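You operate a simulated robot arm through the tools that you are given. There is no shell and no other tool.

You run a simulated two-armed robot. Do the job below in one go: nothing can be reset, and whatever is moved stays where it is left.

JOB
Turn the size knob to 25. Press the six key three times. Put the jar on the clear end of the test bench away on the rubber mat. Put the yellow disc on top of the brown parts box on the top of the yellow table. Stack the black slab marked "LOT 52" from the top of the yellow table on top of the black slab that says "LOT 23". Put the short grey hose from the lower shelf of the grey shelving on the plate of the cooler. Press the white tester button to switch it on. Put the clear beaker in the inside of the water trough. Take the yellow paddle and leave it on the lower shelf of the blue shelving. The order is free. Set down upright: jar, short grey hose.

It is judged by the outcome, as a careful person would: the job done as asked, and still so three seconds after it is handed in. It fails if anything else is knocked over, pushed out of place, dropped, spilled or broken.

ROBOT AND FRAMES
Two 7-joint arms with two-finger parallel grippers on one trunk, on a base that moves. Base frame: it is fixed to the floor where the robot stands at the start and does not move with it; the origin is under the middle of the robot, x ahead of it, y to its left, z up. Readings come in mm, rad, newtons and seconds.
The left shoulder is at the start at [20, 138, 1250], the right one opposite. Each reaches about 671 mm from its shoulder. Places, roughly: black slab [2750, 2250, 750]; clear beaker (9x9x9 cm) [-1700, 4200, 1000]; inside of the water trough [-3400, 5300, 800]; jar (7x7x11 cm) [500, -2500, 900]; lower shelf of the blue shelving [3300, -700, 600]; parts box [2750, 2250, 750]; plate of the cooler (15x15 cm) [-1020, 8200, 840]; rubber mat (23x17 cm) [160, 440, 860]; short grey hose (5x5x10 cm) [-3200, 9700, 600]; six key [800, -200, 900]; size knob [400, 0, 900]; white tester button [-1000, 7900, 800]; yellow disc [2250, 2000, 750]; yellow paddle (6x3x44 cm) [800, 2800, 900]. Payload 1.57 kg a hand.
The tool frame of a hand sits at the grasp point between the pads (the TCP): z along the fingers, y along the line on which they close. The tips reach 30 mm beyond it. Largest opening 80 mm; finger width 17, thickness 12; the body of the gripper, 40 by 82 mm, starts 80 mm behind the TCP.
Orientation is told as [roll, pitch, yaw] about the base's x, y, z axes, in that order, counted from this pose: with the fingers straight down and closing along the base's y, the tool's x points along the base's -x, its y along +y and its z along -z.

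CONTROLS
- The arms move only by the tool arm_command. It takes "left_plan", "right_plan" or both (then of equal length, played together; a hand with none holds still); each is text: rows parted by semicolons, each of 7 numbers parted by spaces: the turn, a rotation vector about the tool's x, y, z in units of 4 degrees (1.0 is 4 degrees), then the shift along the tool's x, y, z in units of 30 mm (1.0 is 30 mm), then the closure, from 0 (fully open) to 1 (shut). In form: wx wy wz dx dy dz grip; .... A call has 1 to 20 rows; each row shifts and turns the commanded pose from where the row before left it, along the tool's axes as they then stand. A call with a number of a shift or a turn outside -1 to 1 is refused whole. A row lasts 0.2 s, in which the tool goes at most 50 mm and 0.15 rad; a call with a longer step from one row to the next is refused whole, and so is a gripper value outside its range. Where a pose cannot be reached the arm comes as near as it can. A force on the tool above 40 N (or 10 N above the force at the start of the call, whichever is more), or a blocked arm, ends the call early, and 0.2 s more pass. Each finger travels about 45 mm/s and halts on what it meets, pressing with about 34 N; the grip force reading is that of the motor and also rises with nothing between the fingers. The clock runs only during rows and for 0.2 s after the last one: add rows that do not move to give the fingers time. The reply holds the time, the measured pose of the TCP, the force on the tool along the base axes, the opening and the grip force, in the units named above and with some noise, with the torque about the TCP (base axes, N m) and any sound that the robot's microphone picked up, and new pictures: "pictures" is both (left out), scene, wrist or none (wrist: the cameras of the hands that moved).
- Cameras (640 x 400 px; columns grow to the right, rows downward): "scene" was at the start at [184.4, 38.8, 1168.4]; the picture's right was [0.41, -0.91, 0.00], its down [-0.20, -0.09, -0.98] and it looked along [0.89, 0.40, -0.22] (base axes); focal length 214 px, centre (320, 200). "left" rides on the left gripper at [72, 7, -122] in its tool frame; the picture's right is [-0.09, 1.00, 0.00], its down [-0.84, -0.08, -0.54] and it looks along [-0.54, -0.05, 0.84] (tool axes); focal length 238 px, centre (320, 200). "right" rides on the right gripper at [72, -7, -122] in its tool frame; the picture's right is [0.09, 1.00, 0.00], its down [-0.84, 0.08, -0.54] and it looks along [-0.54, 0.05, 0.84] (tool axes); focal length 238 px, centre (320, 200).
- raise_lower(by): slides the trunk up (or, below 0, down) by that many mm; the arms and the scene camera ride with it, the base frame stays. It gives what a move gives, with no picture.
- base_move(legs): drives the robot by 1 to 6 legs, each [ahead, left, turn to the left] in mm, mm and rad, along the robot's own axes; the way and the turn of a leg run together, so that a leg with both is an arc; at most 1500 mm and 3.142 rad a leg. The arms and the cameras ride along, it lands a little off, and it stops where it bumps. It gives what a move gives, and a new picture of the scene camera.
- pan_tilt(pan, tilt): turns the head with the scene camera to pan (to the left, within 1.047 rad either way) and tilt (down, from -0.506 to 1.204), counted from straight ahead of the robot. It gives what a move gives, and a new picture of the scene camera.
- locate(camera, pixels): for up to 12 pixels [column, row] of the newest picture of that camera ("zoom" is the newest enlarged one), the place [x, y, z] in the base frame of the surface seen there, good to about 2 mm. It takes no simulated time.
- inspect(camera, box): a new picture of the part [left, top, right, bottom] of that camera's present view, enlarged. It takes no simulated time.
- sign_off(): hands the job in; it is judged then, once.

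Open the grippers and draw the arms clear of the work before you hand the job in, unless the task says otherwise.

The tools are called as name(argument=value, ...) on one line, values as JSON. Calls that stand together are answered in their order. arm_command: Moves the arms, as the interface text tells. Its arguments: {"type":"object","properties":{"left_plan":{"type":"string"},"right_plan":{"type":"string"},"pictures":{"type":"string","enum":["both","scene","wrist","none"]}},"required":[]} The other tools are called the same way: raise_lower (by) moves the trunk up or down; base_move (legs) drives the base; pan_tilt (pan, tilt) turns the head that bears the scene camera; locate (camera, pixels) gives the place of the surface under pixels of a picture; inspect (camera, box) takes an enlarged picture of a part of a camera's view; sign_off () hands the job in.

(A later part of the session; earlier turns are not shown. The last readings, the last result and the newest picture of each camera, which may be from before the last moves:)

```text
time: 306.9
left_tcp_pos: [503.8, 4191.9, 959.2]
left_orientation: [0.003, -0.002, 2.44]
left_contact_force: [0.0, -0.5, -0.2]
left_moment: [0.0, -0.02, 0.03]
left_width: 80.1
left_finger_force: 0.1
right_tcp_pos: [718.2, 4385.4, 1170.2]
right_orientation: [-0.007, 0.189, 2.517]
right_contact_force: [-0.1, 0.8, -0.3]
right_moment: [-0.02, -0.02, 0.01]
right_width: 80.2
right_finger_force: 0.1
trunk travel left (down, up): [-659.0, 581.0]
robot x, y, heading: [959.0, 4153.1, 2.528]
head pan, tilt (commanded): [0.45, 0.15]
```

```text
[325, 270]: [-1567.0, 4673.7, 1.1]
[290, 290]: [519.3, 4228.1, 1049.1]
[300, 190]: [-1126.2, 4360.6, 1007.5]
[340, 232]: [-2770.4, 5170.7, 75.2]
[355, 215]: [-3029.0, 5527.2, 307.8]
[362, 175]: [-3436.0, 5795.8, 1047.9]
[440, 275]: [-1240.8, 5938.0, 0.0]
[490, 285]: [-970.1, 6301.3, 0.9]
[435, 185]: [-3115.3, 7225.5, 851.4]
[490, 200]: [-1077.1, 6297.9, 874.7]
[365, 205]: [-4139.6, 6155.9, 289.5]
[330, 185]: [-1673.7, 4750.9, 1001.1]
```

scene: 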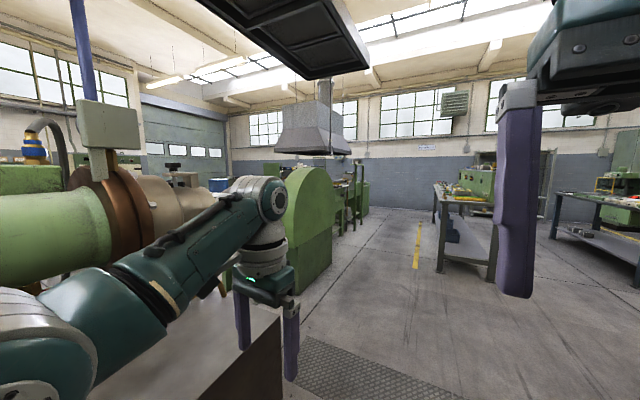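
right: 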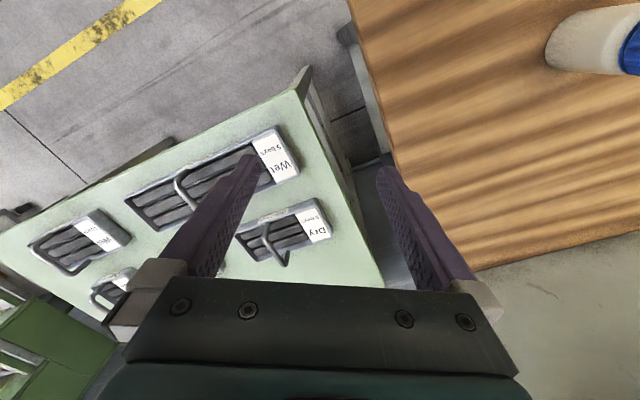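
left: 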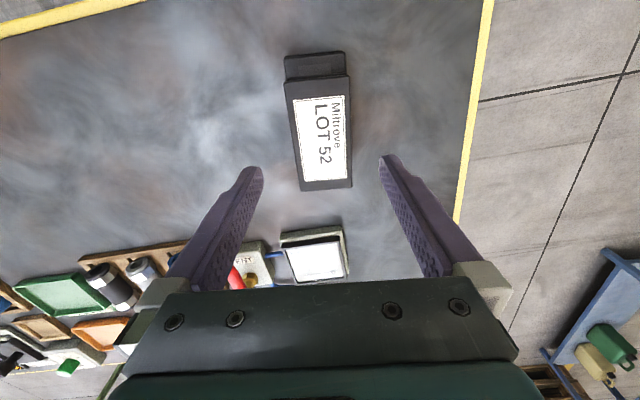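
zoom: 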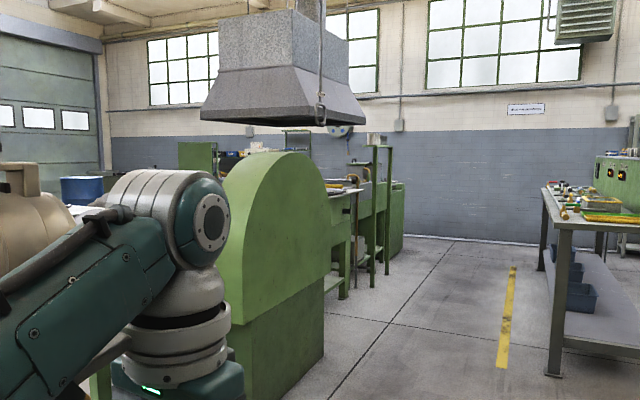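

The beaker's line must be approached from its other side, through the ~1.3 m gap at t≈−2450. I drive ahead to the gap and sideways through it.

base_move(legs=[[780, 0, 0], [0, 700, 0]])

pan_tilt(pan=0.5, tilt=0.3)

```text
time: 313.8
left_tcp_pos: [-450.8, 4166.3, 958.8]
left_orientation: [0.006, -0.004, 2.455]
left_contact_force: [0.7, 0.1, -0.1]
left_moment: [0.01, 0.0, 0.01]
left_width: 80.0
left_finger_force: 0.0
right_tcp_pos: [-237.2, 4363.2, 1170.6]
right_orientation: [-0.007, 0.189, 2.531]
right_contact_force: [0.4, 0.7, 0.0]
right_moment: [0.0, 0.0, -0.01]
right_width: 80.2
right_finger_force: 0.1
trunk travel left (down, up): [-659.0, 581.0]
robot x, y, heading: [7.6, 4136.8, 2.549]
head pan, tilt (commanded): [0.45, 0.15]
stopped in leg 2: the robot was blocked; the commanded pose is now the measured one
```

scene: 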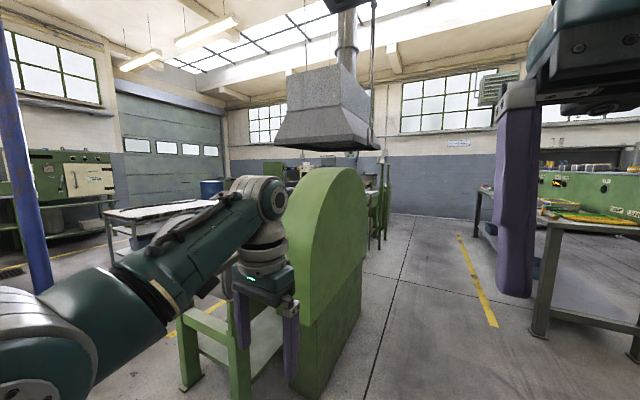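

```text
time: 314.5
left_tcp_pos: [-450.9, 4166.3, 959.2]
left_orientation: [0.005, -0.001, 2.456]
left_contact_force: [0.0, 0.6, -0.2]
left_moment: [0.0, -0.03, -0.01]
left_width: 79.9
left_finger_force: 0.1
right_tcp_pos: [-236.2, 4363.4, 1170.4]
right_orientation: [-0.007, 0.191, 2.531]
right_contact_force: [-0.3, 0.5, 0.4]
right_moment: [-0.03, 0.0, -0.03]
right_width: 79.9
right_finger_force: 0.0
trunk travel left (down, up): [-659.0, 581.0]
robot x, y, heading: [5.2, 4134.1, 2.54]
head pan, tilt (commanded): [0.499, 0.3]
```

scene: 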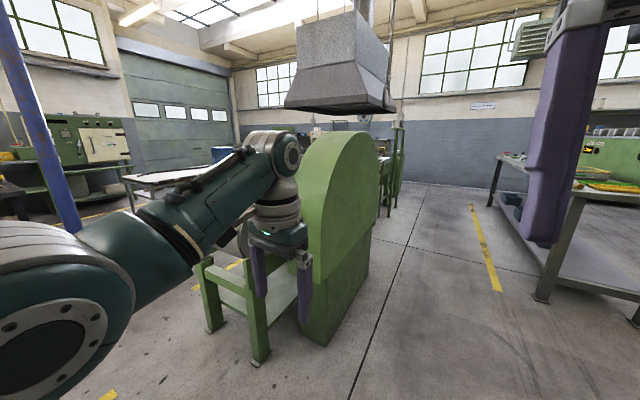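

The base stopped at n≈3372, so something is touching. I look fully left to see what it is.

pan_tilt(pan=1.04, tilt=0.5)

```text
time: 315.5
left_tcp_pos: [-450.4, 4166.5, 958.7]
left_orientation: [0.004, -0.002, 2.454]
left_contact_force: [-0.6, 0.0, 0.4]
left_moment: [0.01, -0.04, -0.02]
left_width: 79.9
left_finger_force: 0.1
right_tcp_pos: [-236.0, 4362.5, 1170.6]
right_orientation: [-0.005, 0.19, 2.53]
right_contact_force: [0.0, -0.3, 0.0]
right_moment: [-0.01, -0.02, 0.02]
right_width: 80.1
right_finger_force: 0.1
trunk travel left (down, up): [-659.0, 581.0]
robot x, y, heading: [4.9, 4136.4, 2.54]
head pan, tilt (commanded): [1.04, 0.499]
```

scene: 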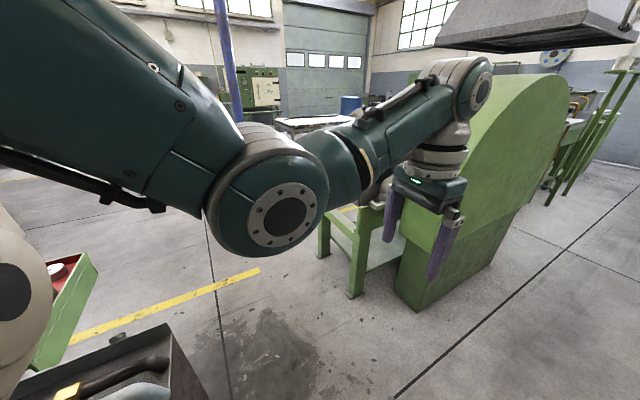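

The extruder's end box with the black pipe is at the lower left. I locate it and the gap.

locate(camera="scene", pixels=[[165, 330], [190, 380], [110, 335], [85, 260], [60, 350], [20, 280], [350, 290], [320, 250], [410, 300], [230, 350], [215, 245], [120, 365]])

inspect(camera="scene", box=[0, 220, 260, 400])

```text
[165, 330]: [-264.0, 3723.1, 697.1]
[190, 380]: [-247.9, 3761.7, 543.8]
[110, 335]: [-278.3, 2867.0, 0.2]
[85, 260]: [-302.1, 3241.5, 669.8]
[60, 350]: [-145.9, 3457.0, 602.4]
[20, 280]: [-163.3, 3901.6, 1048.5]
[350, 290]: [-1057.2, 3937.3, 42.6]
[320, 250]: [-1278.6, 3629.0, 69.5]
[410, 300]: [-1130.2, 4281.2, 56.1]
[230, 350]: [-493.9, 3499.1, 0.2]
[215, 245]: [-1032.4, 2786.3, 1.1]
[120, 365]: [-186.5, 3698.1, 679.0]
```

```text
2.22 times, centred on (130, 310) of scene
```

zoom: 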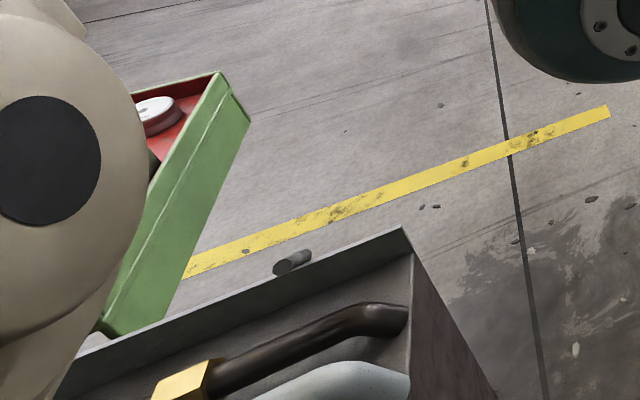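

locate(camera="scene", pixels=[[280, 215], [230, 230], [150, 70], [120, 200], [10, 240], [30, 310], [330, 160], [50, 180]])

```text
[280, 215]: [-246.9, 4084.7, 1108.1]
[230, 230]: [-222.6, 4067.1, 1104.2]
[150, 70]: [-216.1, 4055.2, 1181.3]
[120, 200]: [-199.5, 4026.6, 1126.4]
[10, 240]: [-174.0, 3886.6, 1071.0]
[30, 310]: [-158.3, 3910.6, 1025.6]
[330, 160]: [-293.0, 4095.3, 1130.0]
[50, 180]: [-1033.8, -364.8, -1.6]
```

The extruder's die head is right beside the robot's left shoulder (t≈−2392), so the base must pass farther along. I move away from it, advance to the gap's middle and turn to face through it.

base_move(legs=[[0, -330, 0], [375, 0, 0], [0, 0, 1.555]])

pan_tilt(pan=0.0, tilt=0.4)

```text
time: 323.5
left_tcp_pos: [-160.1, 4165.4, 958.3]
left_orientation: [0.004, -0.002, -2.274]
left_contact_force: [0.1, 0.0, -0.1]
left_moment: [0.0, -0.01, -0.01]
left_width: 79.9
left_finger_force: 0.0
right_tcp_pos: [-355.4, 4383.0, 1170.1]
right_orientation: [-0.007, 0.191, -2.197]
right_contact_force: [0.2, 0.0, 0.7]
right_moment: [-0.02, 0.01, 0.0]
right_width: 79.8
right_finger_force: 0.1
trunk travel left (down, up): [-659.0, 581.0]
robot x, y, heading: [-127.9, 4626.9, -2.181]
head pan, tilt (commanded): [1.04, 0.499]
```

scene: 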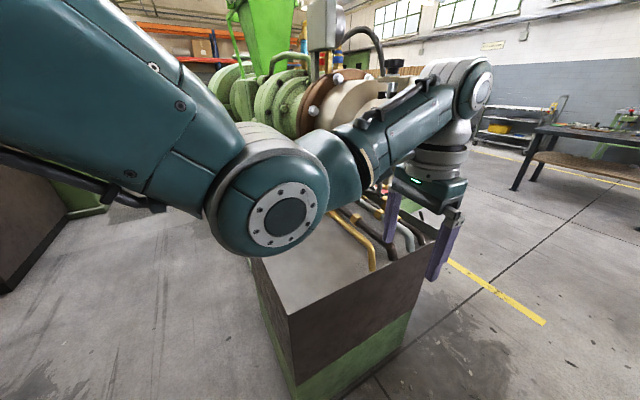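

```text
time: 324.8
left_tcp_pos: [-160.4, 4165.1, 959.8]
left_orientation: [0.007, -0.001, -2.272]
left_contact_force: [0.0, 0.6, -0.4]
left_moment: [-0.03, -0.04, 0.0]
left_width: 80.1
left_finger_force: 0.1
right_tcp_pos: [-355.7, 4383.2, 1170.0]
right_orientation: [-0.006, 0.19, -2.196]
right_contact_force: [-0.4, -0.5, -0.2]
right_moment: [0.01, -0.01, -0.02]
right_width: 80.1
right_finger_force: 0.1
trunk travel left (down, up): [-659.0, 581.0]
robot x, y, heading: [-122.5, 4619.5, -2.18]
head pan, tilt (commanded): [0.0, 0.4]
```

scene: 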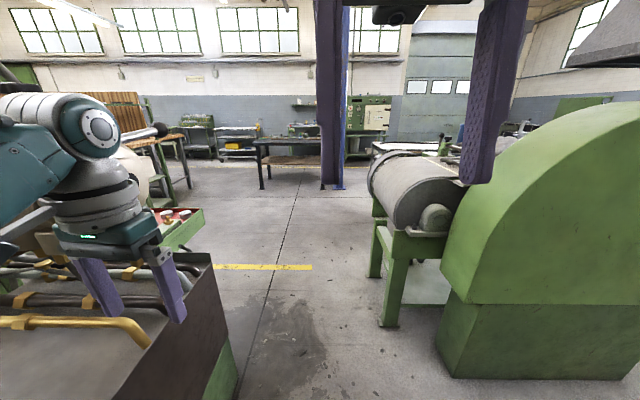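

The gap is straight ahead (around column 310). I locate both its sides precisely.

locate(camera="scene", pixels=[[213, 268], [235, 375], [120, 385], [440, 372], [440, 230], [385, 325], [372, 275], [372, 185], [200, 215], [150, 180], [165, 330], [475, 130]])

```text
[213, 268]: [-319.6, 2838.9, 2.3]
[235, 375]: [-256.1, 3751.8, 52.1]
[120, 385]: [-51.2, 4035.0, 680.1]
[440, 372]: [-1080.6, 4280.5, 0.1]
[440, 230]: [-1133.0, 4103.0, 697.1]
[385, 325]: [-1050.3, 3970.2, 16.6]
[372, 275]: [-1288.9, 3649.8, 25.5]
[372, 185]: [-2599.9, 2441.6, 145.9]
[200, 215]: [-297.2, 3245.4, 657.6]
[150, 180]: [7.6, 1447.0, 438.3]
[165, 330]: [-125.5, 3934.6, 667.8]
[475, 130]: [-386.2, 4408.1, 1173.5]
```

Left limit t≈−2380, right limit t≈−3155: the robot at t≈−2774 has room. I drive through in two legs.

base_move(legs=[[700, -10, -0.008], [850, 50, 0]])

```text
time: 327.1
left_tcp_pos: [-348.1, 3902.1, 960.5]
left_orientation: [0.007, -0.008, -2.267]
left_contact_force: [0.2, 0.0, 0.3]
left_moment: [-0.03, 0.01, 0.03]
left_width: 80.1
left_finger_force: 0.1
right_tcp_pos: [-541.0, 4119.0, 1171.8]
right_orientation: [-0.005, 0.187, -2.189]
right_contact_force: [-0.8, -0.3, -0.3]
right_moment: [0.03, -0.02, 0.01]
right_width: 80.2
right_finger_force: 0.1
trunk travel left (down, up): [-659.0, 581.0]
robot x, y, heading: [-312.0, 4363.0, -2.176]
head pan, tilt (commanded): [0.0, 0.4]
stopped in leg 1: the robot was blocked; the commanded pose is now the measured one
```

scene: 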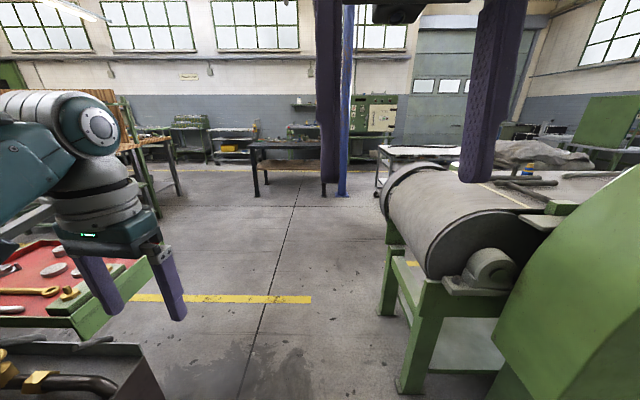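

Blocked again at n≈3375, although the floor ahead looks free. I look down to the left and right to find the contact.

pan_tilt(pan=0.7, tilt=1.0)

locate(camera="scene", pixels=[[100, 300], [200, 300], [300, 300], [400, 300], [200, 200], [300, 200], [400, 200], [500, 200], [100, 200], [320, 380], [200, 380], [450, 380]])

pan_tilt(pan=-0.7, tilt=1.0)

```text
time: 328.1
left_tcp_pos: [-347.7, 3902.5, 960.6]
left_orientation: [0.007, -0.008, -2.265]
left_contact_force: [-0.4, 0.4, -0.3]
left_moment: [0.02, 0.0, -0.01]
left_width: 80.2
left_finger_force: 0.1
right_tcp_pos: [-543.1, 4119.2, 1170.6]
right_orientation: [-0.005, 0.189, -2.191]
right_contact_force: [0.2, -0.1, 0.3]
right_moment: [0.02, 0.0, 0.0]
right_width: 79.8
right_finger_force: 0.1
trunk travel left (down, up): [-659.0, 581.0]
robot x, y, heading: [-309.9, 4358.9, -2.173]
head pan, tilt (commanded): [0.7, 1.0]
```

scene: 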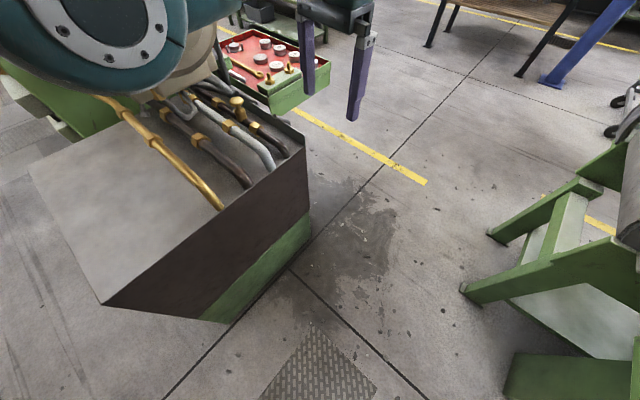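

```text
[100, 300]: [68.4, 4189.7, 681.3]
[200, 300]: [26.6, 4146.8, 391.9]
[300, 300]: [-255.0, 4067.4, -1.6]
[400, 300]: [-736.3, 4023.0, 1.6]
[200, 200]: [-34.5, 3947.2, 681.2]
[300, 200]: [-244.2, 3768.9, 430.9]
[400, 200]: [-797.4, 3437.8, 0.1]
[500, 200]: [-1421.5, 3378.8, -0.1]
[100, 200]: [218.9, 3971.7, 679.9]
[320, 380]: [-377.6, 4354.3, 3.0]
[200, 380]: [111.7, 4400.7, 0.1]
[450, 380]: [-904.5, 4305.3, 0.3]
```

```text
time: 329.7
left_tcp_pos: [-348.0, 3901.7, 960.9]
left_orientation: [0.008, -0.009, -2.266]
left_contact_force: [0.2, 0.0, 0.1]
left_moment: [0.0, 0.04, -0.01]
left_width: 80.1
left_finger_force: 0.1
right_tcp_pos: [-541.9, 4119.5, 1171.6]
right_orientation: [-0.005, 0.188, -2.191]
right_contact_force: [0.4, 0.3, 0.3]
right_moment: [0.01, -0.02, 0.02]
right_width: 80.0
right_finger_force: 0.1
trunk travel left (down, up): [-659.0, 581.0]
robot x, y, heading: [-310.0, 4361.2, -2.176]
head pan, tilt (commanded): [-0.7, 1.0]
```

scene: 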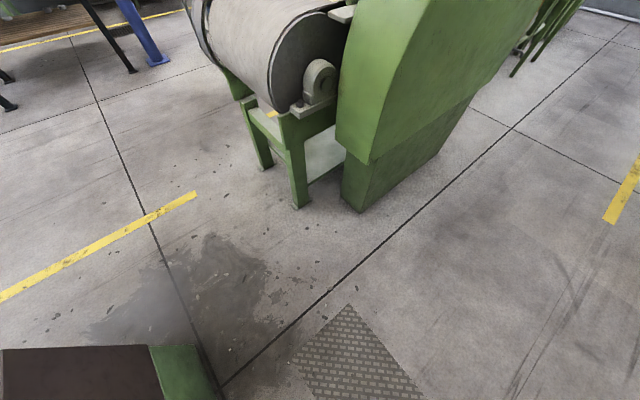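

The floor looks free; perhaps something overhead (a hood or duct) is touching. I look up.

pan_tilt(pan=0.3, tilt=-0.5)

pan_tilt(pan=-0.6, tilt=-0.5)

```text
time: 331.3
left_tcp_pos: [-347.2, 3902.9, 960.5]
left_orientation: [0.009, -0.009, -2.266]
left_contact_force: [0.3, -0.6, -0.9]
left_moment: [-0.02, -0.01, -0.02]
left_width: 80.0
left_finger_force: 0.0
right_tcp_pos: [-541.4, 4119.4, 1171.1]
right_orientation: [-0.005, 0.188, -2.19]
right_contact_force: [0.5, 0.0, 0.2]
right_moment: [-0.01, 0.01, 0.01]
right_width: 80.1
right_finger_force: 0.0
trunk travel left (down, up): [-659.0, 581.0]
robot x, y, heading: [-311.0, 4360.7, -2.178]
head pan, tilt (commanded): [0.3, -0.499]
```

scene: 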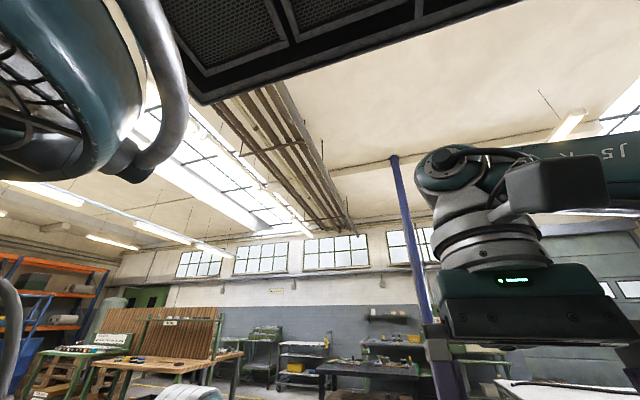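

```text
time: 332.5
left_tcp_pos: [-347.8, 3901.8, 961.3]
left_orientation: [0.008, -0.009, -2.265]
left_contact_force: [-0.6, 0.6, 0.7]
left_moment: [0.0, -0.03, 0.01]
left_width: 79.9
left_finger_force: 0.1
right_tcp_pos: [-541.3, 4118.8, 1170.0]
right_orientation: [-0.004, 0.19, -2.188]
right_contact_force: [-0.7, 0.3, 0.2]
right_moment: [0.0, 0.0, 0.0]
right_width: 80.0
right_finger_force: 0.0
trunk travel left (down, up): [-659.0, 581.0]
robot x, y, heading: [-312.3, 4360.3, -2.176]
head pan, tilt (commanded): [-0.6, -0.499]
```

scene: 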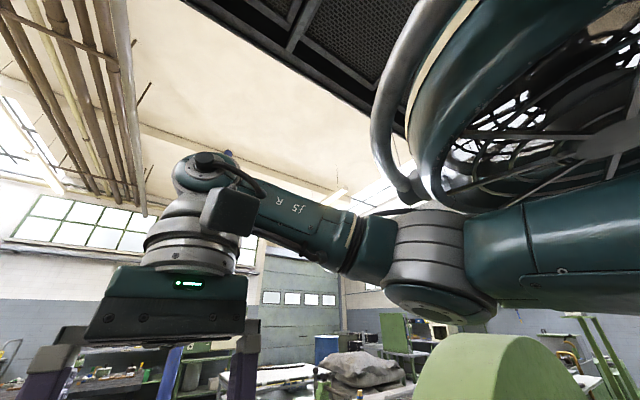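

A large hood hangs right above, and the robot's own head cowl rises near it. I measure the hood's height.

locate(camera="scene", pixels=[[300, 30], [260, 60], [350, 90], [380, 30], [400, 120], [200, 10], [440, 30], [500, 100], [385, 170], [240, 25], [420, 70], [450, 230]])

```text
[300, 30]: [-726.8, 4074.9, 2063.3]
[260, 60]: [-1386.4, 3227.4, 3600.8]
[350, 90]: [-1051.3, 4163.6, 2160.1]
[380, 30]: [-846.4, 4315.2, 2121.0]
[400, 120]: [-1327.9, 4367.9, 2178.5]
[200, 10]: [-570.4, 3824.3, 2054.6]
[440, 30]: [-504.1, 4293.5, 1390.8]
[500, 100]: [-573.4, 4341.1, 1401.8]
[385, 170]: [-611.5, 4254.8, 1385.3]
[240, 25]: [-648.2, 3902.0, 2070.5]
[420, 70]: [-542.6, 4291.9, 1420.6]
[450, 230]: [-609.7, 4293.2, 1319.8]
```

The hood is well above (2060). I test whether the block is on the left side: I shift right 150 mm and try going ahead.

base_move(legs=[[0, -150, 0], [120, 0, 0]])

```text
time: 334.0
left_tcp_pos: [-470.1, 3990.2, 960.6]
left_orientation: [0.007, -0.009, -2.268]
left_contact_force: [0.0, -0.2, 0.7]
left_moment: [0.01, 0.03, -0.01]
left_width: 80.1
left_finger_force: 0.0
right_tcp_pos: [-664.6, 4205.7, 1172.0]
right_orientation: [-0.005, 0.186, -2.189]
right_contact_force: [0.8, 0.4, -0.5]
right_moment: [0.04, -0.02, 0.02]
right_width: 80.2
right_finger_force: 0.0
trunk travel left (down, up): [-659.0, 581.0]
robot x, y, heading: [-427.9, 4446.6, -2.181]
head pan, tilt (commanded): [-0.6, -0.499]
stopped in leg 1: the robot was blocked; the commanded pose is now the measured one
```

scene: 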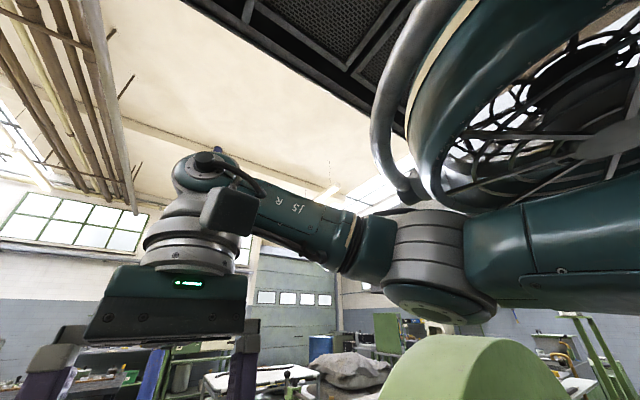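

It slides along a line n≈3376, as if something low runs across in front. I look at the floor right ahead.

pan_tilt(pan=0.0, tilt=1.15)

inspect(camera="scene", box=[160, 100, 480, 400])

```text
time: 335.7
left_tcp_pos: [-470.3, 3990.2, 960.8]
left_orientation: [0.005, -0.009, -2.268]
left_contact_force: [0.5, 0.3, 0.0]
left_moment: [0.0, 0.0, 0.03]
left_width: 79.9
left_finger_force: 0.0
right_tcp_pos: [-664.7, 4207.1, 1171.4]
right_orientation: [-0.006, 0.186, -2.188]
right_contact_force: [-0.8, -0.2, 1.1]
right_moment: [0.01, -0.05, 0.0]
right_width: 80.0
right_finger_force: 0.0
trunk travel left (down, up): [-659.0, 581.0]
robot x, y, heading: [-429.3, 4450.2, -2.178]
head pan, tilt (commanded): [0.0, 1.15]
```

scene: 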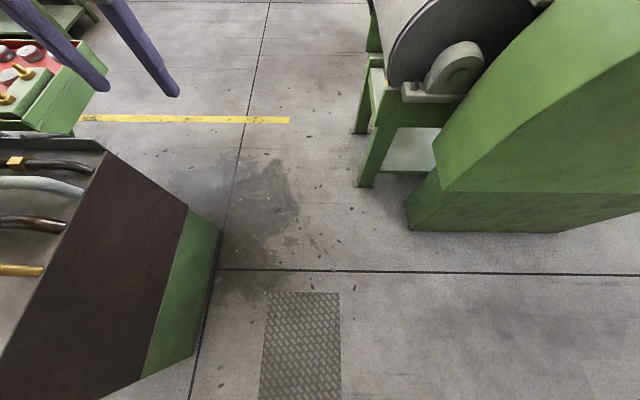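

```text
1.33 times, centred on (320, 250) of scene
```

zoom: 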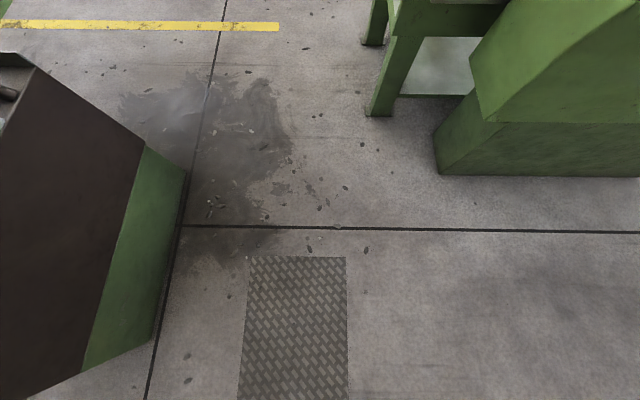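

I cannot see what blocks this gap, so I leave it and do the far tasks first from this side. I back off, turn toward the cooler end of the hall and look.

base_move(legs=[[-400, 0, 0], [0, 0, -2.37]])

pan_tilt(pan=0.0, tilt=0.2)

```text
time: 343.9
left_tcp_pos: [-496.6, 5133.1, 960.1]
left_orientation: [0.004, -0.009, 1.64]
left_contact_force: [-0.6, 0.2, 0.6]
left_moment: [-0.02, -0.01, 0.01]
left_width: 79.9
left_finger_force: 0.0
right_tcp_pos: [-207.7, 5111.4, 1171.3]
right_orientation: [-0.005, 0.186, 1.716]
right_contact_force: [0.6, 0.2, 0.9]
right_moment: [0.02, 0.0, 0.01]
right_width: 79.9
right_finger_force: 0.1
trunk travel left (down, up): [-659.0, 581.0]
robot x, y, heading: [-206.4, 4777.9, 1.728]
head pan, tilt (commanded): [0.0, 1.15]
```

scene: 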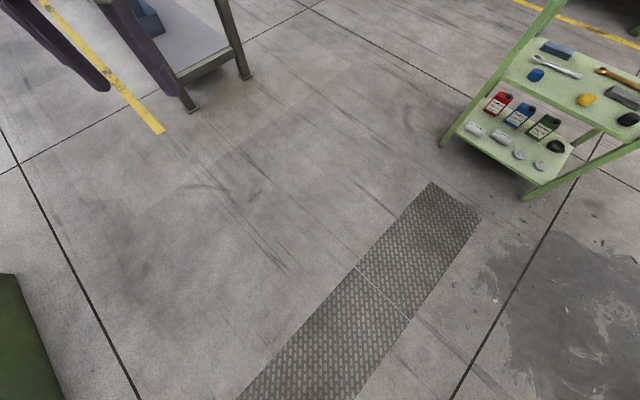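

```text
time: 345.1
left_tcp_pos: [-496.5, 5132.5, 962.0]
left_orientation: [0.003, -0.01, 1.641]
left_contact_force: [0.8, -0.1, -0.5]
left_moment: [-0.01, 0.01, 0.0]
left_width: 80.3
left_finger_force: 0.0
right_tcp_pos: [-207.3, 5112.1, 1171.8]
right_orientation: [-0.006, 0.187, 1.717]
right_contact_force: [-0.1, -0.6, -0.5]
right_moment: [-0.01, -0.03, 0.0]
right_width: 80.3
right_finger_force: 0.1
trunk travel left (down, up): [-659.0, 581.0]
robot x, y, heading: [-210.5, 4777.7, 1.73]
head pan, tilt (commanded): [0.0, 0.201]
```

scene: 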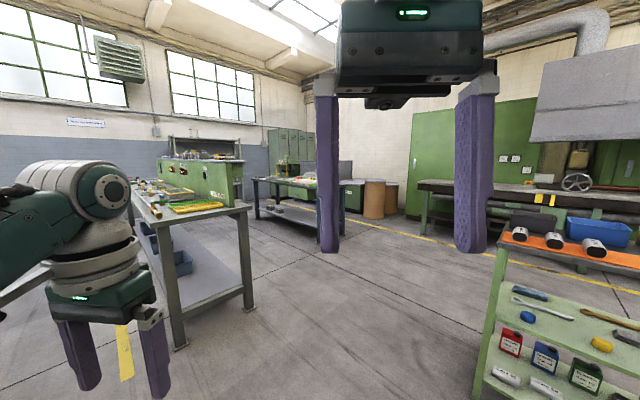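

The far tables are visible. I enlarge the area of the cooler/tester (about (290,185)) and the grey shelving (about (205,150)).

inspect(camera="scene", box=[240, 120, 400, 230])

inspect(camera="scene", box=[130, 110, 290, 220])

locate(camera="scene", pixels=[[255, 180], [320, 190], [345, 185], [275, 215], [250, 235], [180, 350], [252, 310], [205, 160], [375, 215], [300, 240], [240, 165], [345, 210]])

```text
3.64 times, centred on (320, 175) of scene
```

zoom: 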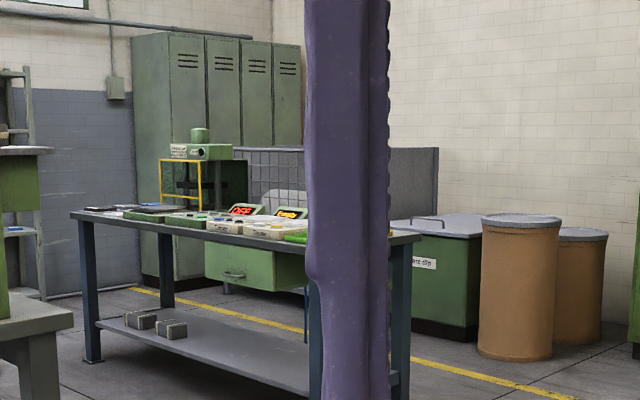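

```text
3.64 times, centred on (210, 165) of scene
```

zoom: 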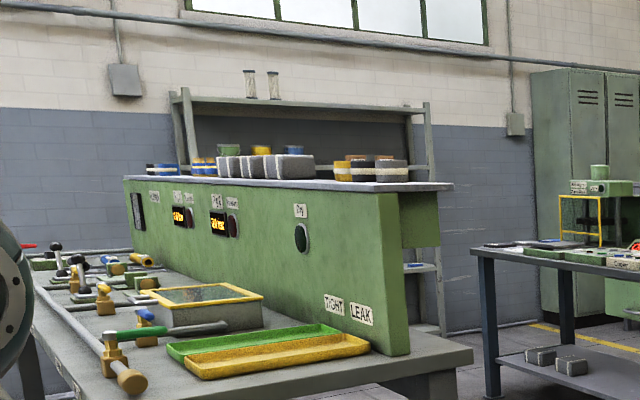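

```text
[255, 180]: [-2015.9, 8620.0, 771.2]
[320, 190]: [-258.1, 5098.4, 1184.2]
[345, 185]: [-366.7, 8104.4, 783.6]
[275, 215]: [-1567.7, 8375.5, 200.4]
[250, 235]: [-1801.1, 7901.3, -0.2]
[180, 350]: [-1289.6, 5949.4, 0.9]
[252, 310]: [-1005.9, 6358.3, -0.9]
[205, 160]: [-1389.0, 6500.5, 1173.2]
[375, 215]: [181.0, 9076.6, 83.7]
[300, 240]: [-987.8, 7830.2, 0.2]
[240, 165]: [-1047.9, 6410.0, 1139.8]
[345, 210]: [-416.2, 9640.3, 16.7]
```

I locate the tool cart on the right and the floor ahead, then drive toward the tester table.

locate(camera="scene", pixels=[[475, 395], [500, 245], [425, 215], [620, 255], [400, 300], [430, 240], [350, 260], [330, 255]])

```text
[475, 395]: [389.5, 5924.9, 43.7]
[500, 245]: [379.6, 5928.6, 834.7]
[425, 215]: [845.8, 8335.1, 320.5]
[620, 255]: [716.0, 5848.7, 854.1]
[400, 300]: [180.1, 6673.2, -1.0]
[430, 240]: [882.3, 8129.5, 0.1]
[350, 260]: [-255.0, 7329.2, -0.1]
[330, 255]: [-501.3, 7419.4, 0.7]
```

I drive between the workbench's end and the tool cart.

base_move(legs=[[1300, -100, 0], [550, 0, 0]])

```text
time: 354.4
left_tcp_pos: [-712.2, 6973.8, 962.0]
left_orientation: [0.007, -0.009, 1.646]
left_contact_force: [0.9, -0.5, 0.1]
left_moment: [-0.01, 0.01, 0.0]
left_width: 80.2
left_finger_force: 0.2
right_tcp_pos: [-422.1, 6953.5, 1170.5]
right_orientation: [-0.006, 0.187, 1.724]
right_contact_force: [0.6, 0.3, -1.0]
right_moment: [0.03, 0.01, -0.02]
right_width: 80.3
right_finger_force: 0.0
trunk travel left (down, up): [-659.0, 581.0]
robot x, y, heading: [-422.5, 6616.9, 1.734]
head pan, tilt (commanded): [0.0, 0.201]
```

scene: 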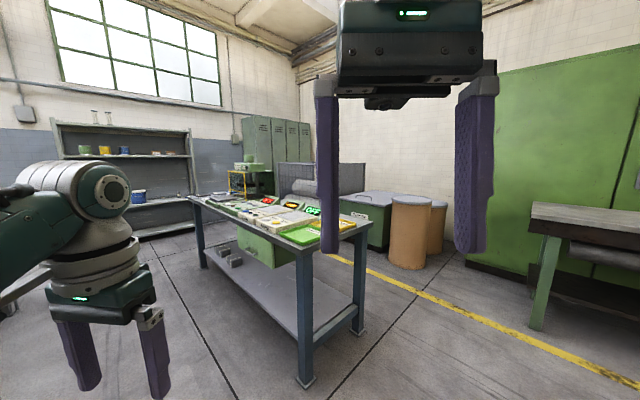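

The tester table is at (270,220) and the grey shelving at (120,170). I enlarge both.

inspect(camera="scene", box=[180, 150, 360, 270])

inspect(camera="scene", box=[40, 100, 240, 260])

locate(camera="scene", pixels=[[195, 200], [298, 250], [362, 230], [305, 385], [203, 265], [360, 330], [130, 228], [190, 220], [80, 150], [185, 160], [250, 165], [130, 195]])

```text
3.33 times, centred on (270, 210) of scene
```

zoom: 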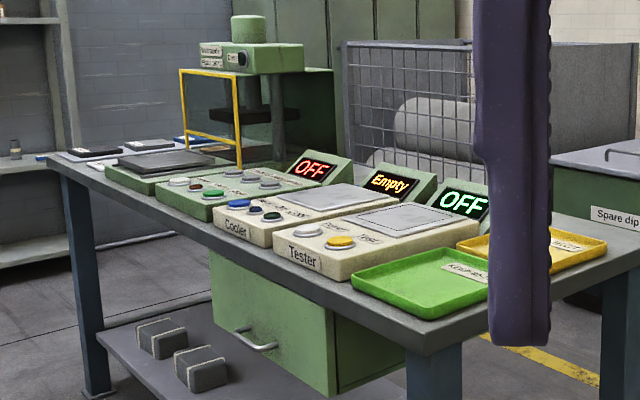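

```text
2.50 times, centred on (140, 180) of scene
```

zoom: 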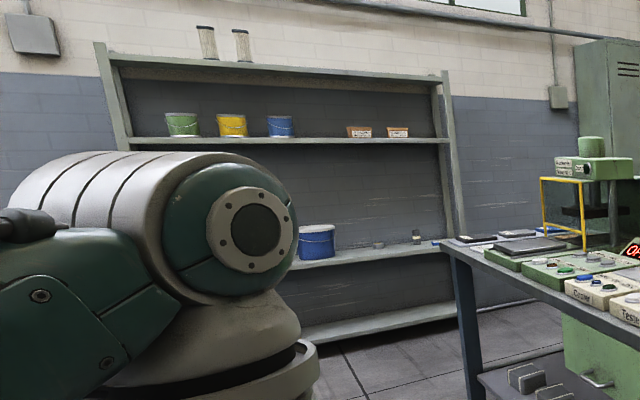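

```text
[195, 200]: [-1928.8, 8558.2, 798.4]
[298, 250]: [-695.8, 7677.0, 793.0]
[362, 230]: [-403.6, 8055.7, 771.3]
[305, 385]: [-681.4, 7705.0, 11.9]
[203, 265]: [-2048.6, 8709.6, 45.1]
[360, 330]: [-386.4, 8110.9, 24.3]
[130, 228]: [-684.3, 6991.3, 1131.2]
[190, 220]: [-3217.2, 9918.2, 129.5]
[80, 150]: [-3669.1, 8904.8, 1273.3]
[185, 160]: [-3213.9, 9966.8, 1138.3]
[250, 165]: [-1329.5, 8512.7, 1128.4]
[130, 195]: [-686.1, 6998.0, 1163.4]
```

The layout is clear: the tester table's front runs parallel to the aisles (n≈5855) and the grey shelving is beyond it. I turn to face along the corridor and drive toward the shelving.

base_move(legs=[[0, 0, 0.79], [1400, 0, 0], [900, 0, 0]])

pan_tilt(pan=-0.35, tilt=0.3)

```text
time: 367.9
left_tcp_pos: [-2790.9, 7942.9, 960.4]
left_orientation: [0.004, -0.008, 2.459]
left_contact_force: [-0.2, 0.2, -1.0]
left_moment: [-0.01, 0.02, 0.01]
left_width: 79.9
left_finger_force: 0.2
right_tcp_pos: [-2576.3, 8140.6, 1171.3]
right_orientation: [-0.005, 0.186, 2.535]
right_contact_force: [0.2, -0.5, -0.3]
right_moment: [0.0, 0.04, -0.03]
right_width: 80.2
right_finger_force: 0.1
trunk travel left (down, up): [-659.0, 581.0]
robot x, y, heading: [-2334.7, 7912.0, 2.551]
head pan, tilt (commanded): [0.0, 0.201]
```

scene: 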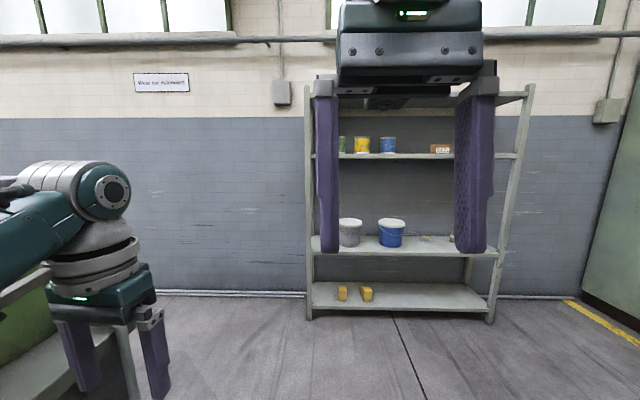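

```text
time: 368.7
left_tcp_pos: [-2790.7, 7943.7, 961.3]
left_orientation: [0.005, -0.009, 2.459]
left_contact_force: [-0.5, -0.2, -0.3]
left_moment: [-0.02, 0.06, -0.02]
left_width: 79.9
left_finger_force: 0.1
right_tcp_pos: [-2577.4, 8139.7, 1172.6]
right_orientation: [-0.005, 0.187, 2.536]
right_contact_force: [0.3, 0.3, 0.2]
right_moment: [-0.01, 0.01, 0.02]
right_width: 80.0
right_finger_force: 0.0
trunk travel left (down, up): [-659.0, 581.0]
robot x, y, heading: [-2331.8, 7913.6, 2.546]
head pan, tilt (commanded): [-0.351, 0.3]
```

scene: 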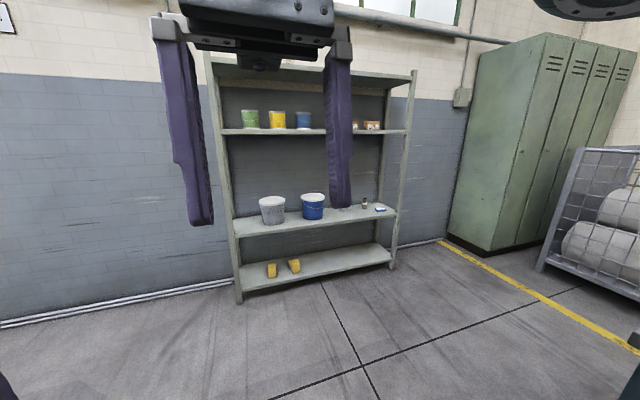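

The lower shelf (row 210) carries a grey pail, a blue pail and small items near (365,205). I enlarge it.

inspect(camera="scene", box=[230, 170, 410, 290])

locate(camera="scene", pixels=[[272, 225], [313, 215], [365, 203], [380, 209], [345, 209], [240, 235], [395, 212], [236, 133], [410, 132], [240, 290], [390, 260], [330, 215]])

```text
3.33 times, centred on (320, 230) of scene
```

zoom: 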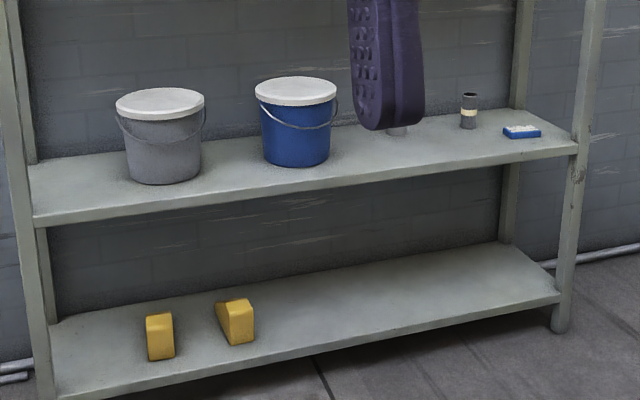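

```text
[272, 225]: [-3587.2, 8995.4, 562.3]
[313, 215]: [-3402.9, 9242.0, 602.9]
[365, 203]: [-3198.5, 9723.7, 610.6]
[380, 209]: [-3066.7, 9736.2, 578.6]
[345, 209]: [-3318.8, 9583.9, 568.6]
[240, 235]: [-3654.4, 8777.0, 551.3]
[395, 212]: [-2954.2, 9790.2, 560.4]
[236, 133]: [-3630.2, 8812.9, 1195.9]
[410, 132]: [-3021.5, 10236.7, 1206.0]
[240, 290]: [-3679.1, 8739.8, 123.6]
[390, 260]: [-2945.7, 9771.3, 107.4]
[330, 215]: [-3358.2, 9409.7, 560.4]
```

The short grey hose stands upright at (-3198,9724) on the lower shelf (surface z 560). I prepare: raise the left hand out of the way and set the right hand straight down and forward, here in the open.

arm_command(left_plan="0 0 0 0 -0.333 -0.926 0;0 0 0 0 -0.333 -0.926 0;0 0 0 0 -0.333 -0.926 0;0 0 0 0 -0.333 -0.926 0;0 0 0 0 -0.333 -0.926 0;0 0 0 0 -0.333 -0.926 0;0 0 0 0 -0.333 -0.926 0;0 0 0 0 -0.333 -0.926 0;0 0 0 0 -0.333 -0.926 0", right_plan="0 0 0 -0.5 -0.5 0 0;0 0 0 -0.5 -0.5 0 0;0 -0.893 0 -0.5 -0.5 0 0;0 -0.893 0 -0.5 -0.5 0 0;0 -0.893 0 -0.5 -0.5 0 0;0 0 0 -0.5 -0.5 0 0;0 0 0 -0.33 0 0 0;0 0 0 0 0 0 0;0 0 0 0 0 0 0", pictures="scene")

```text
time: 370.9
left_tcp_pos: [-2727.7, 8004.1, 1177.4]
left_orientation: [0.0, 0.087, 2.475]
left_contact_force: [0.2, 0.6, -0.8]
left_moment: [-0.02, -0.02, 0.03]
left_width: 79.7
left_finger_force: 0.0
right_tcp_pos: [-2605.6, 8270.6, 1156.3]
right_orientation: [-0.003, 0.007, 2.534]
right_contact_force: [-1.8, 0.2, 0.4]
right_moment: [-0.01, 0.02, -0.01]
right_width: 80.2
right_finger_force: 0.0
trunk travel left (down, up): [-659.0, 581.0]
robot x, y, heading: [-2332.6, 7912.0, 2.547]
head pan, tilt (commanded): [-0.351, 0.3]
stopped in row 9 (left hand): the arm was blocked; the commanded pose is now the measured one
```

scene: 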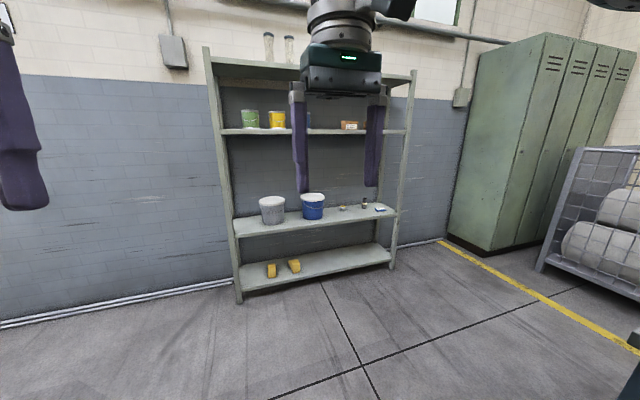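

Both hands are set. Two small grey pieces are visible at (343,207) and (364,203); I enlarge to tell them apart.

inspect(camera="scene", box=[320, 185, 400, 235])

locate(camera="scene", pixels=[[343, 208], [364, 203], [364, 199], [380, 209]])

```text
8.00 times, centred on (360, 210) of scene
```

zoom: 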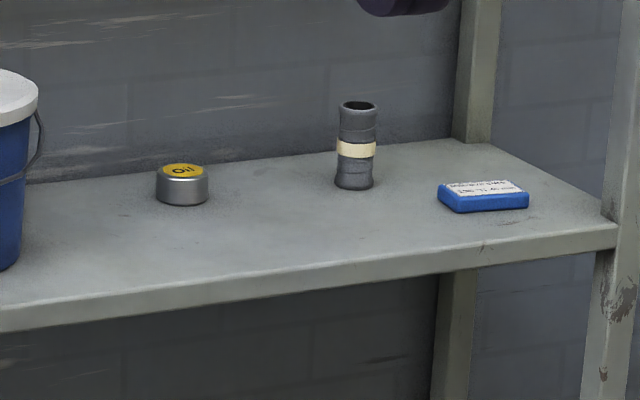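

```text
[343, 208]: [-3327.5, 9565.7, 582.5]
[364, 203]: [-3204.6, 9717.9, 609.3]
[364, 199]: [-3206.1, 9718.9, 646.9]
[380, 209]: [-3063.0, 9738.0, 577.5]
```

The hose is the one with the cream band, centre about (-3213,9738). I drive to a staging point in front of it and lower the trunk.

base_move(legs=[[918, 0, -0.02], [0, -845, 0]])

raise_lower(by=-420)

pan_tilt(pan=-0.2, tilt=0.4)

```text
time: 379.9
left_tcp_pos: [-2999.4, 9234.7, 1178.0]
left_orientation: [-0.002, 0.085, 2.473]
left_contact_force: [0.0, 0.5, -0.9]
left_moment: [-0.02, 0.0, 0.01]
left_width: 80.0
left_finger_force: 0.0
right_tcp_pos: [-2877.7, 9500.9, 1156.9]
right_orientation: [-0.005, 0.006, 2.532]
right_contact_force: [-0.1, -0.3, 0.5]
right_moment: [-0.01, 0.01, 0.0]
right_width: 80.0
right_finger_force: 0.0
trunk travel left (down, up): [-659.0, 581.0]
robot x, y, heading: [-2602.1, 9140.9, 2.545]
head pan, tilt (commanded): [-0.351, 0.3]
```

scene: 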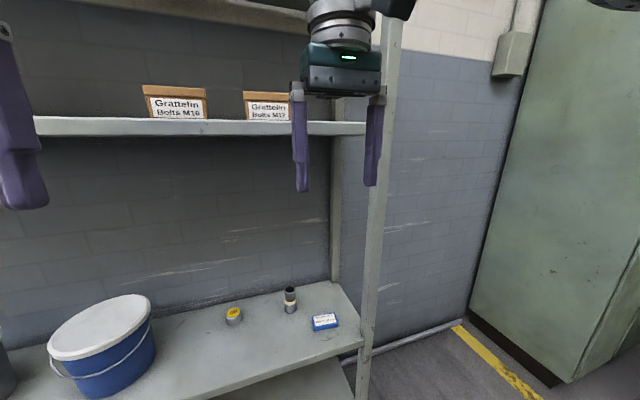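

```text
refused: -420 is not a number from -400 to 400
```

```text
time: 380.6
left_tcp_pos: [-3000.7, 9234.7, 1178.6]
left_orientation: [-0.002, 0.086, 2.473]
left_contact_force: [-0.2, 0.4, 0.0]
left_moment: [0.0, 0.03, -0.02]
left_width: 80.1
left_finger_force: 0.0
right_tcp_pos: [-2876.6, 9500.4, 1157.3]
right_orientation: [-0.005, 0.007, 2.53]
right_contact_force: [1.3, -0.5, 0.5]
right_moment: [0.01, 0.01, -0.02]
right_width: 80.0
right_finger_force: 0.0
trunk travel left (down, up): [-659.0, 581.0]
robot x, y, heading: [-2607.5, 9142.6, 2.547]
head pan, tilt (commanded): [-0.201, 0.4]
```

scene: 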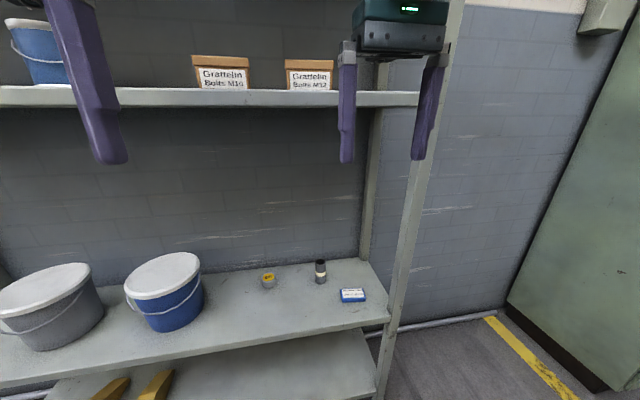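

The right hand is in line with the hose (n≈6077). I lower the trunk by 400.

raise_lower(by=-400)

pan_tilt(pan=-0.3, tilt=0.25)

inspect(camera="scene", box=[260, 150, 460, 300])

```text
time: 384.4
left_tcp_pos: [-3000.5, 9235.2, 778.3]
left_orientation: [-0.001, 0.084, 2.473]
left_contact_force: [-0.9, 0.3, 0.7]
left_moment: [0.0, -0.01, 0.0]
left_width: 80.0
left_finger_force: 0.0
right_tcp_pos: [-2877.3, 9501.1, 758.0]
right_orientation: [-0.005, 0.006, 2.53]
right_contact_force: [-1.3, -0.4, -0.2]
right_moment: [0.03, 0.0, 0.0]
right_width: 80.1
right_finger_force: 0.1
trunk travel left (down, up): [-259.0, 981.0]
robot x, y, heading: [-2604.2, 9143.5, 2.542]
head pan, tilt (commanded): [-0.201, 0.4]
```

```text
time: 385.1
left_tcp_pos: [-3001.6, 9235.2, 778.0]
left_orientation: [-0.002, 0.083, 2.473]
left_contact_force: [0.8, -0.3, 0.5]
left_moment: [-0.02, -0.01, -0.01]
left_width: 80.0
left_finger_force: 0.2
right_tcp_pos: [-2876.8, 9500.4, 756.6]
right_orientation: [-0.007, 0.007, 2.533]
right_contact_force: [-0.1, 0.2, -0.4]
right_moment: [0.0, 0.03, 0.0]
right_width: 79.9
right_finger_force: 0.0
trunk travel left (down, up): [-259.0, 981.0]
robot x, y, heading: [-2601.9, 9141.1, 2.548]
head pan, tilt (commanded): [-0.3, 0.25]
```

scene: 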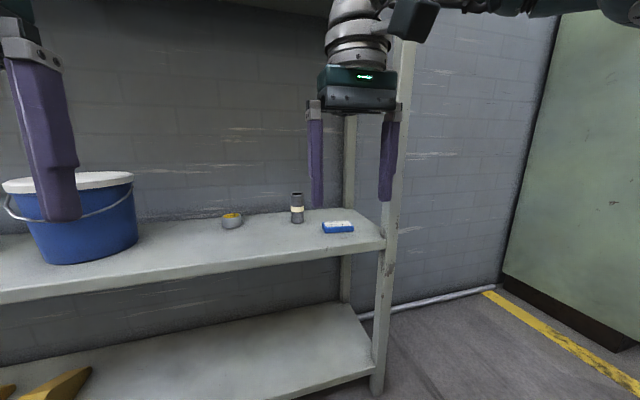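

```text
2.67 times, centred on (360, 225) of scene
```

zoom: 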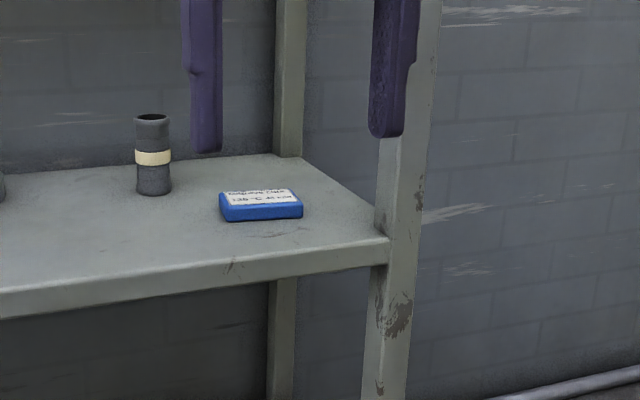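

locate(camera="zoom", pixels=[[153, 158], [153, 180], [136, 160], [169, 160], [150, 118], [154, 192], [260, 215], [390, 240], [230, 265], [60, 285]])

```text
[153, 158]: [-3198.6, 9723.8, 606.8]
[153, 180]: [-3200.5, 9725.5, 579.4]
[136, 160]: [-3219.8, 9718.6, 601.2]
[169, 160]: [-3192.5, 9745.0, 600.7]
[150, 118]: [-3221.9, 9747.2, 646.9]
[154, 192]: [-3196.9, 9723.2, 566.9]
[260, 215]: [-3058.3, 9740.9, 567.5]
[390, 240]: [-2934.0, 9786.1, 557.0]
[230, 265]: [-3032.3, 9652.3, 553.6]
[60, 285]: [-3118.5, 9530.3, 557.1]
```

The hose centre is about (-3211,9737), roughly 42 mm wide, z 560–655. I tilt the right hand 20° forward to gain reach, then drive in 345 mm.

arm_command(right_plan="0 -0.85 0 0 0 0 0;0 -0.85 0 0 0 0 0;0 -0.85 0 0 0 0 0;0 -0.85 0 0 0 0 0;0 -0.85 0 0 0 0 0;0 -0.85 0 0 0 0 0", pictures="none")

base_move(legs=[[200, 0, 0], [140, 0, 0]])

```text
time: 386.5
left_tcp_pos: [-2999.8, 9234.5, 777.3]
left_orientation: [-0.003, 0.085, 2.473]
left_contact_force: [0.1, 0.3, -1.0]
left_moment: [0.01, 0.01, 0.01]
left_width: 80.2
left_finger_force: 0.0
right_tcp_pos: [-2875.7, 9499.5, 757.0]
right_orientation: [-0.007, -0.351, 2.534]
right_contact_force: [0.0, -0.7, -0.2]
right_moment: [0.02, -0.02, -0.05]
right_width: 80.1
right_finger_force: 0.0
trunk travel left (down, up): [-259.0, 981.0]
robot x, y, heading: [-2602.9, 9141.4, 2.549]
head pan, tilt (commanded): [-0.3, 0.25]
```

```text
time: 389.0
left_tcp_pos: [-3282.5, 9426.6, 778.5]
left_orientation: [-0.003, 0.083, 2.472]
left_contact_force: [-0.3, -0.1, 0.0]
left_moment: [-0.01, -0.01, 0.03]
left_width: 79.9
left_finger_force: 0.2
right_tcp_pos: [-3157.0, 9691.2, 757.6]
right_orientation: [-0.008, -0.351, 2.535]
right_contact_force: [0.2, -0.1, 0.5]
right_moment: [-0.03, 0.0, 0.01]
right_width: 79.8
right_finger_force: 0.1
trunk travel left (down, up): [-259.0, 981.0]
robot x, y, heading: [-2886.1, 9333.7, 2.547]
head pan, tilt (commanded): [-0.3, 0.25]
```

scene: 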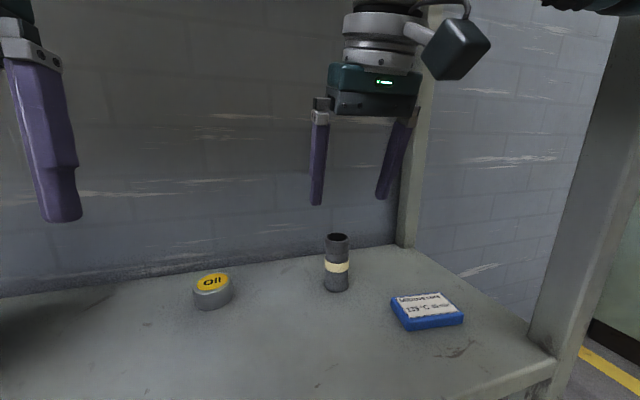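

The right hand is in the shelf bay above and in front of the hose. I locate the hose again from here.

inspect(camera="scene", box=[290, 215, 390, 305])

```text
4.44 times, centred on (340, 260) of scene
```

zoom: 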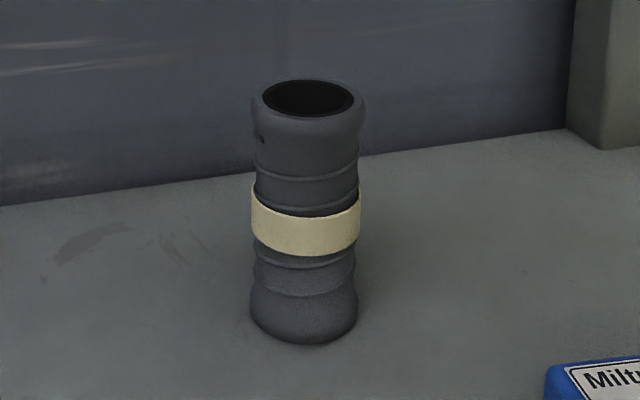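

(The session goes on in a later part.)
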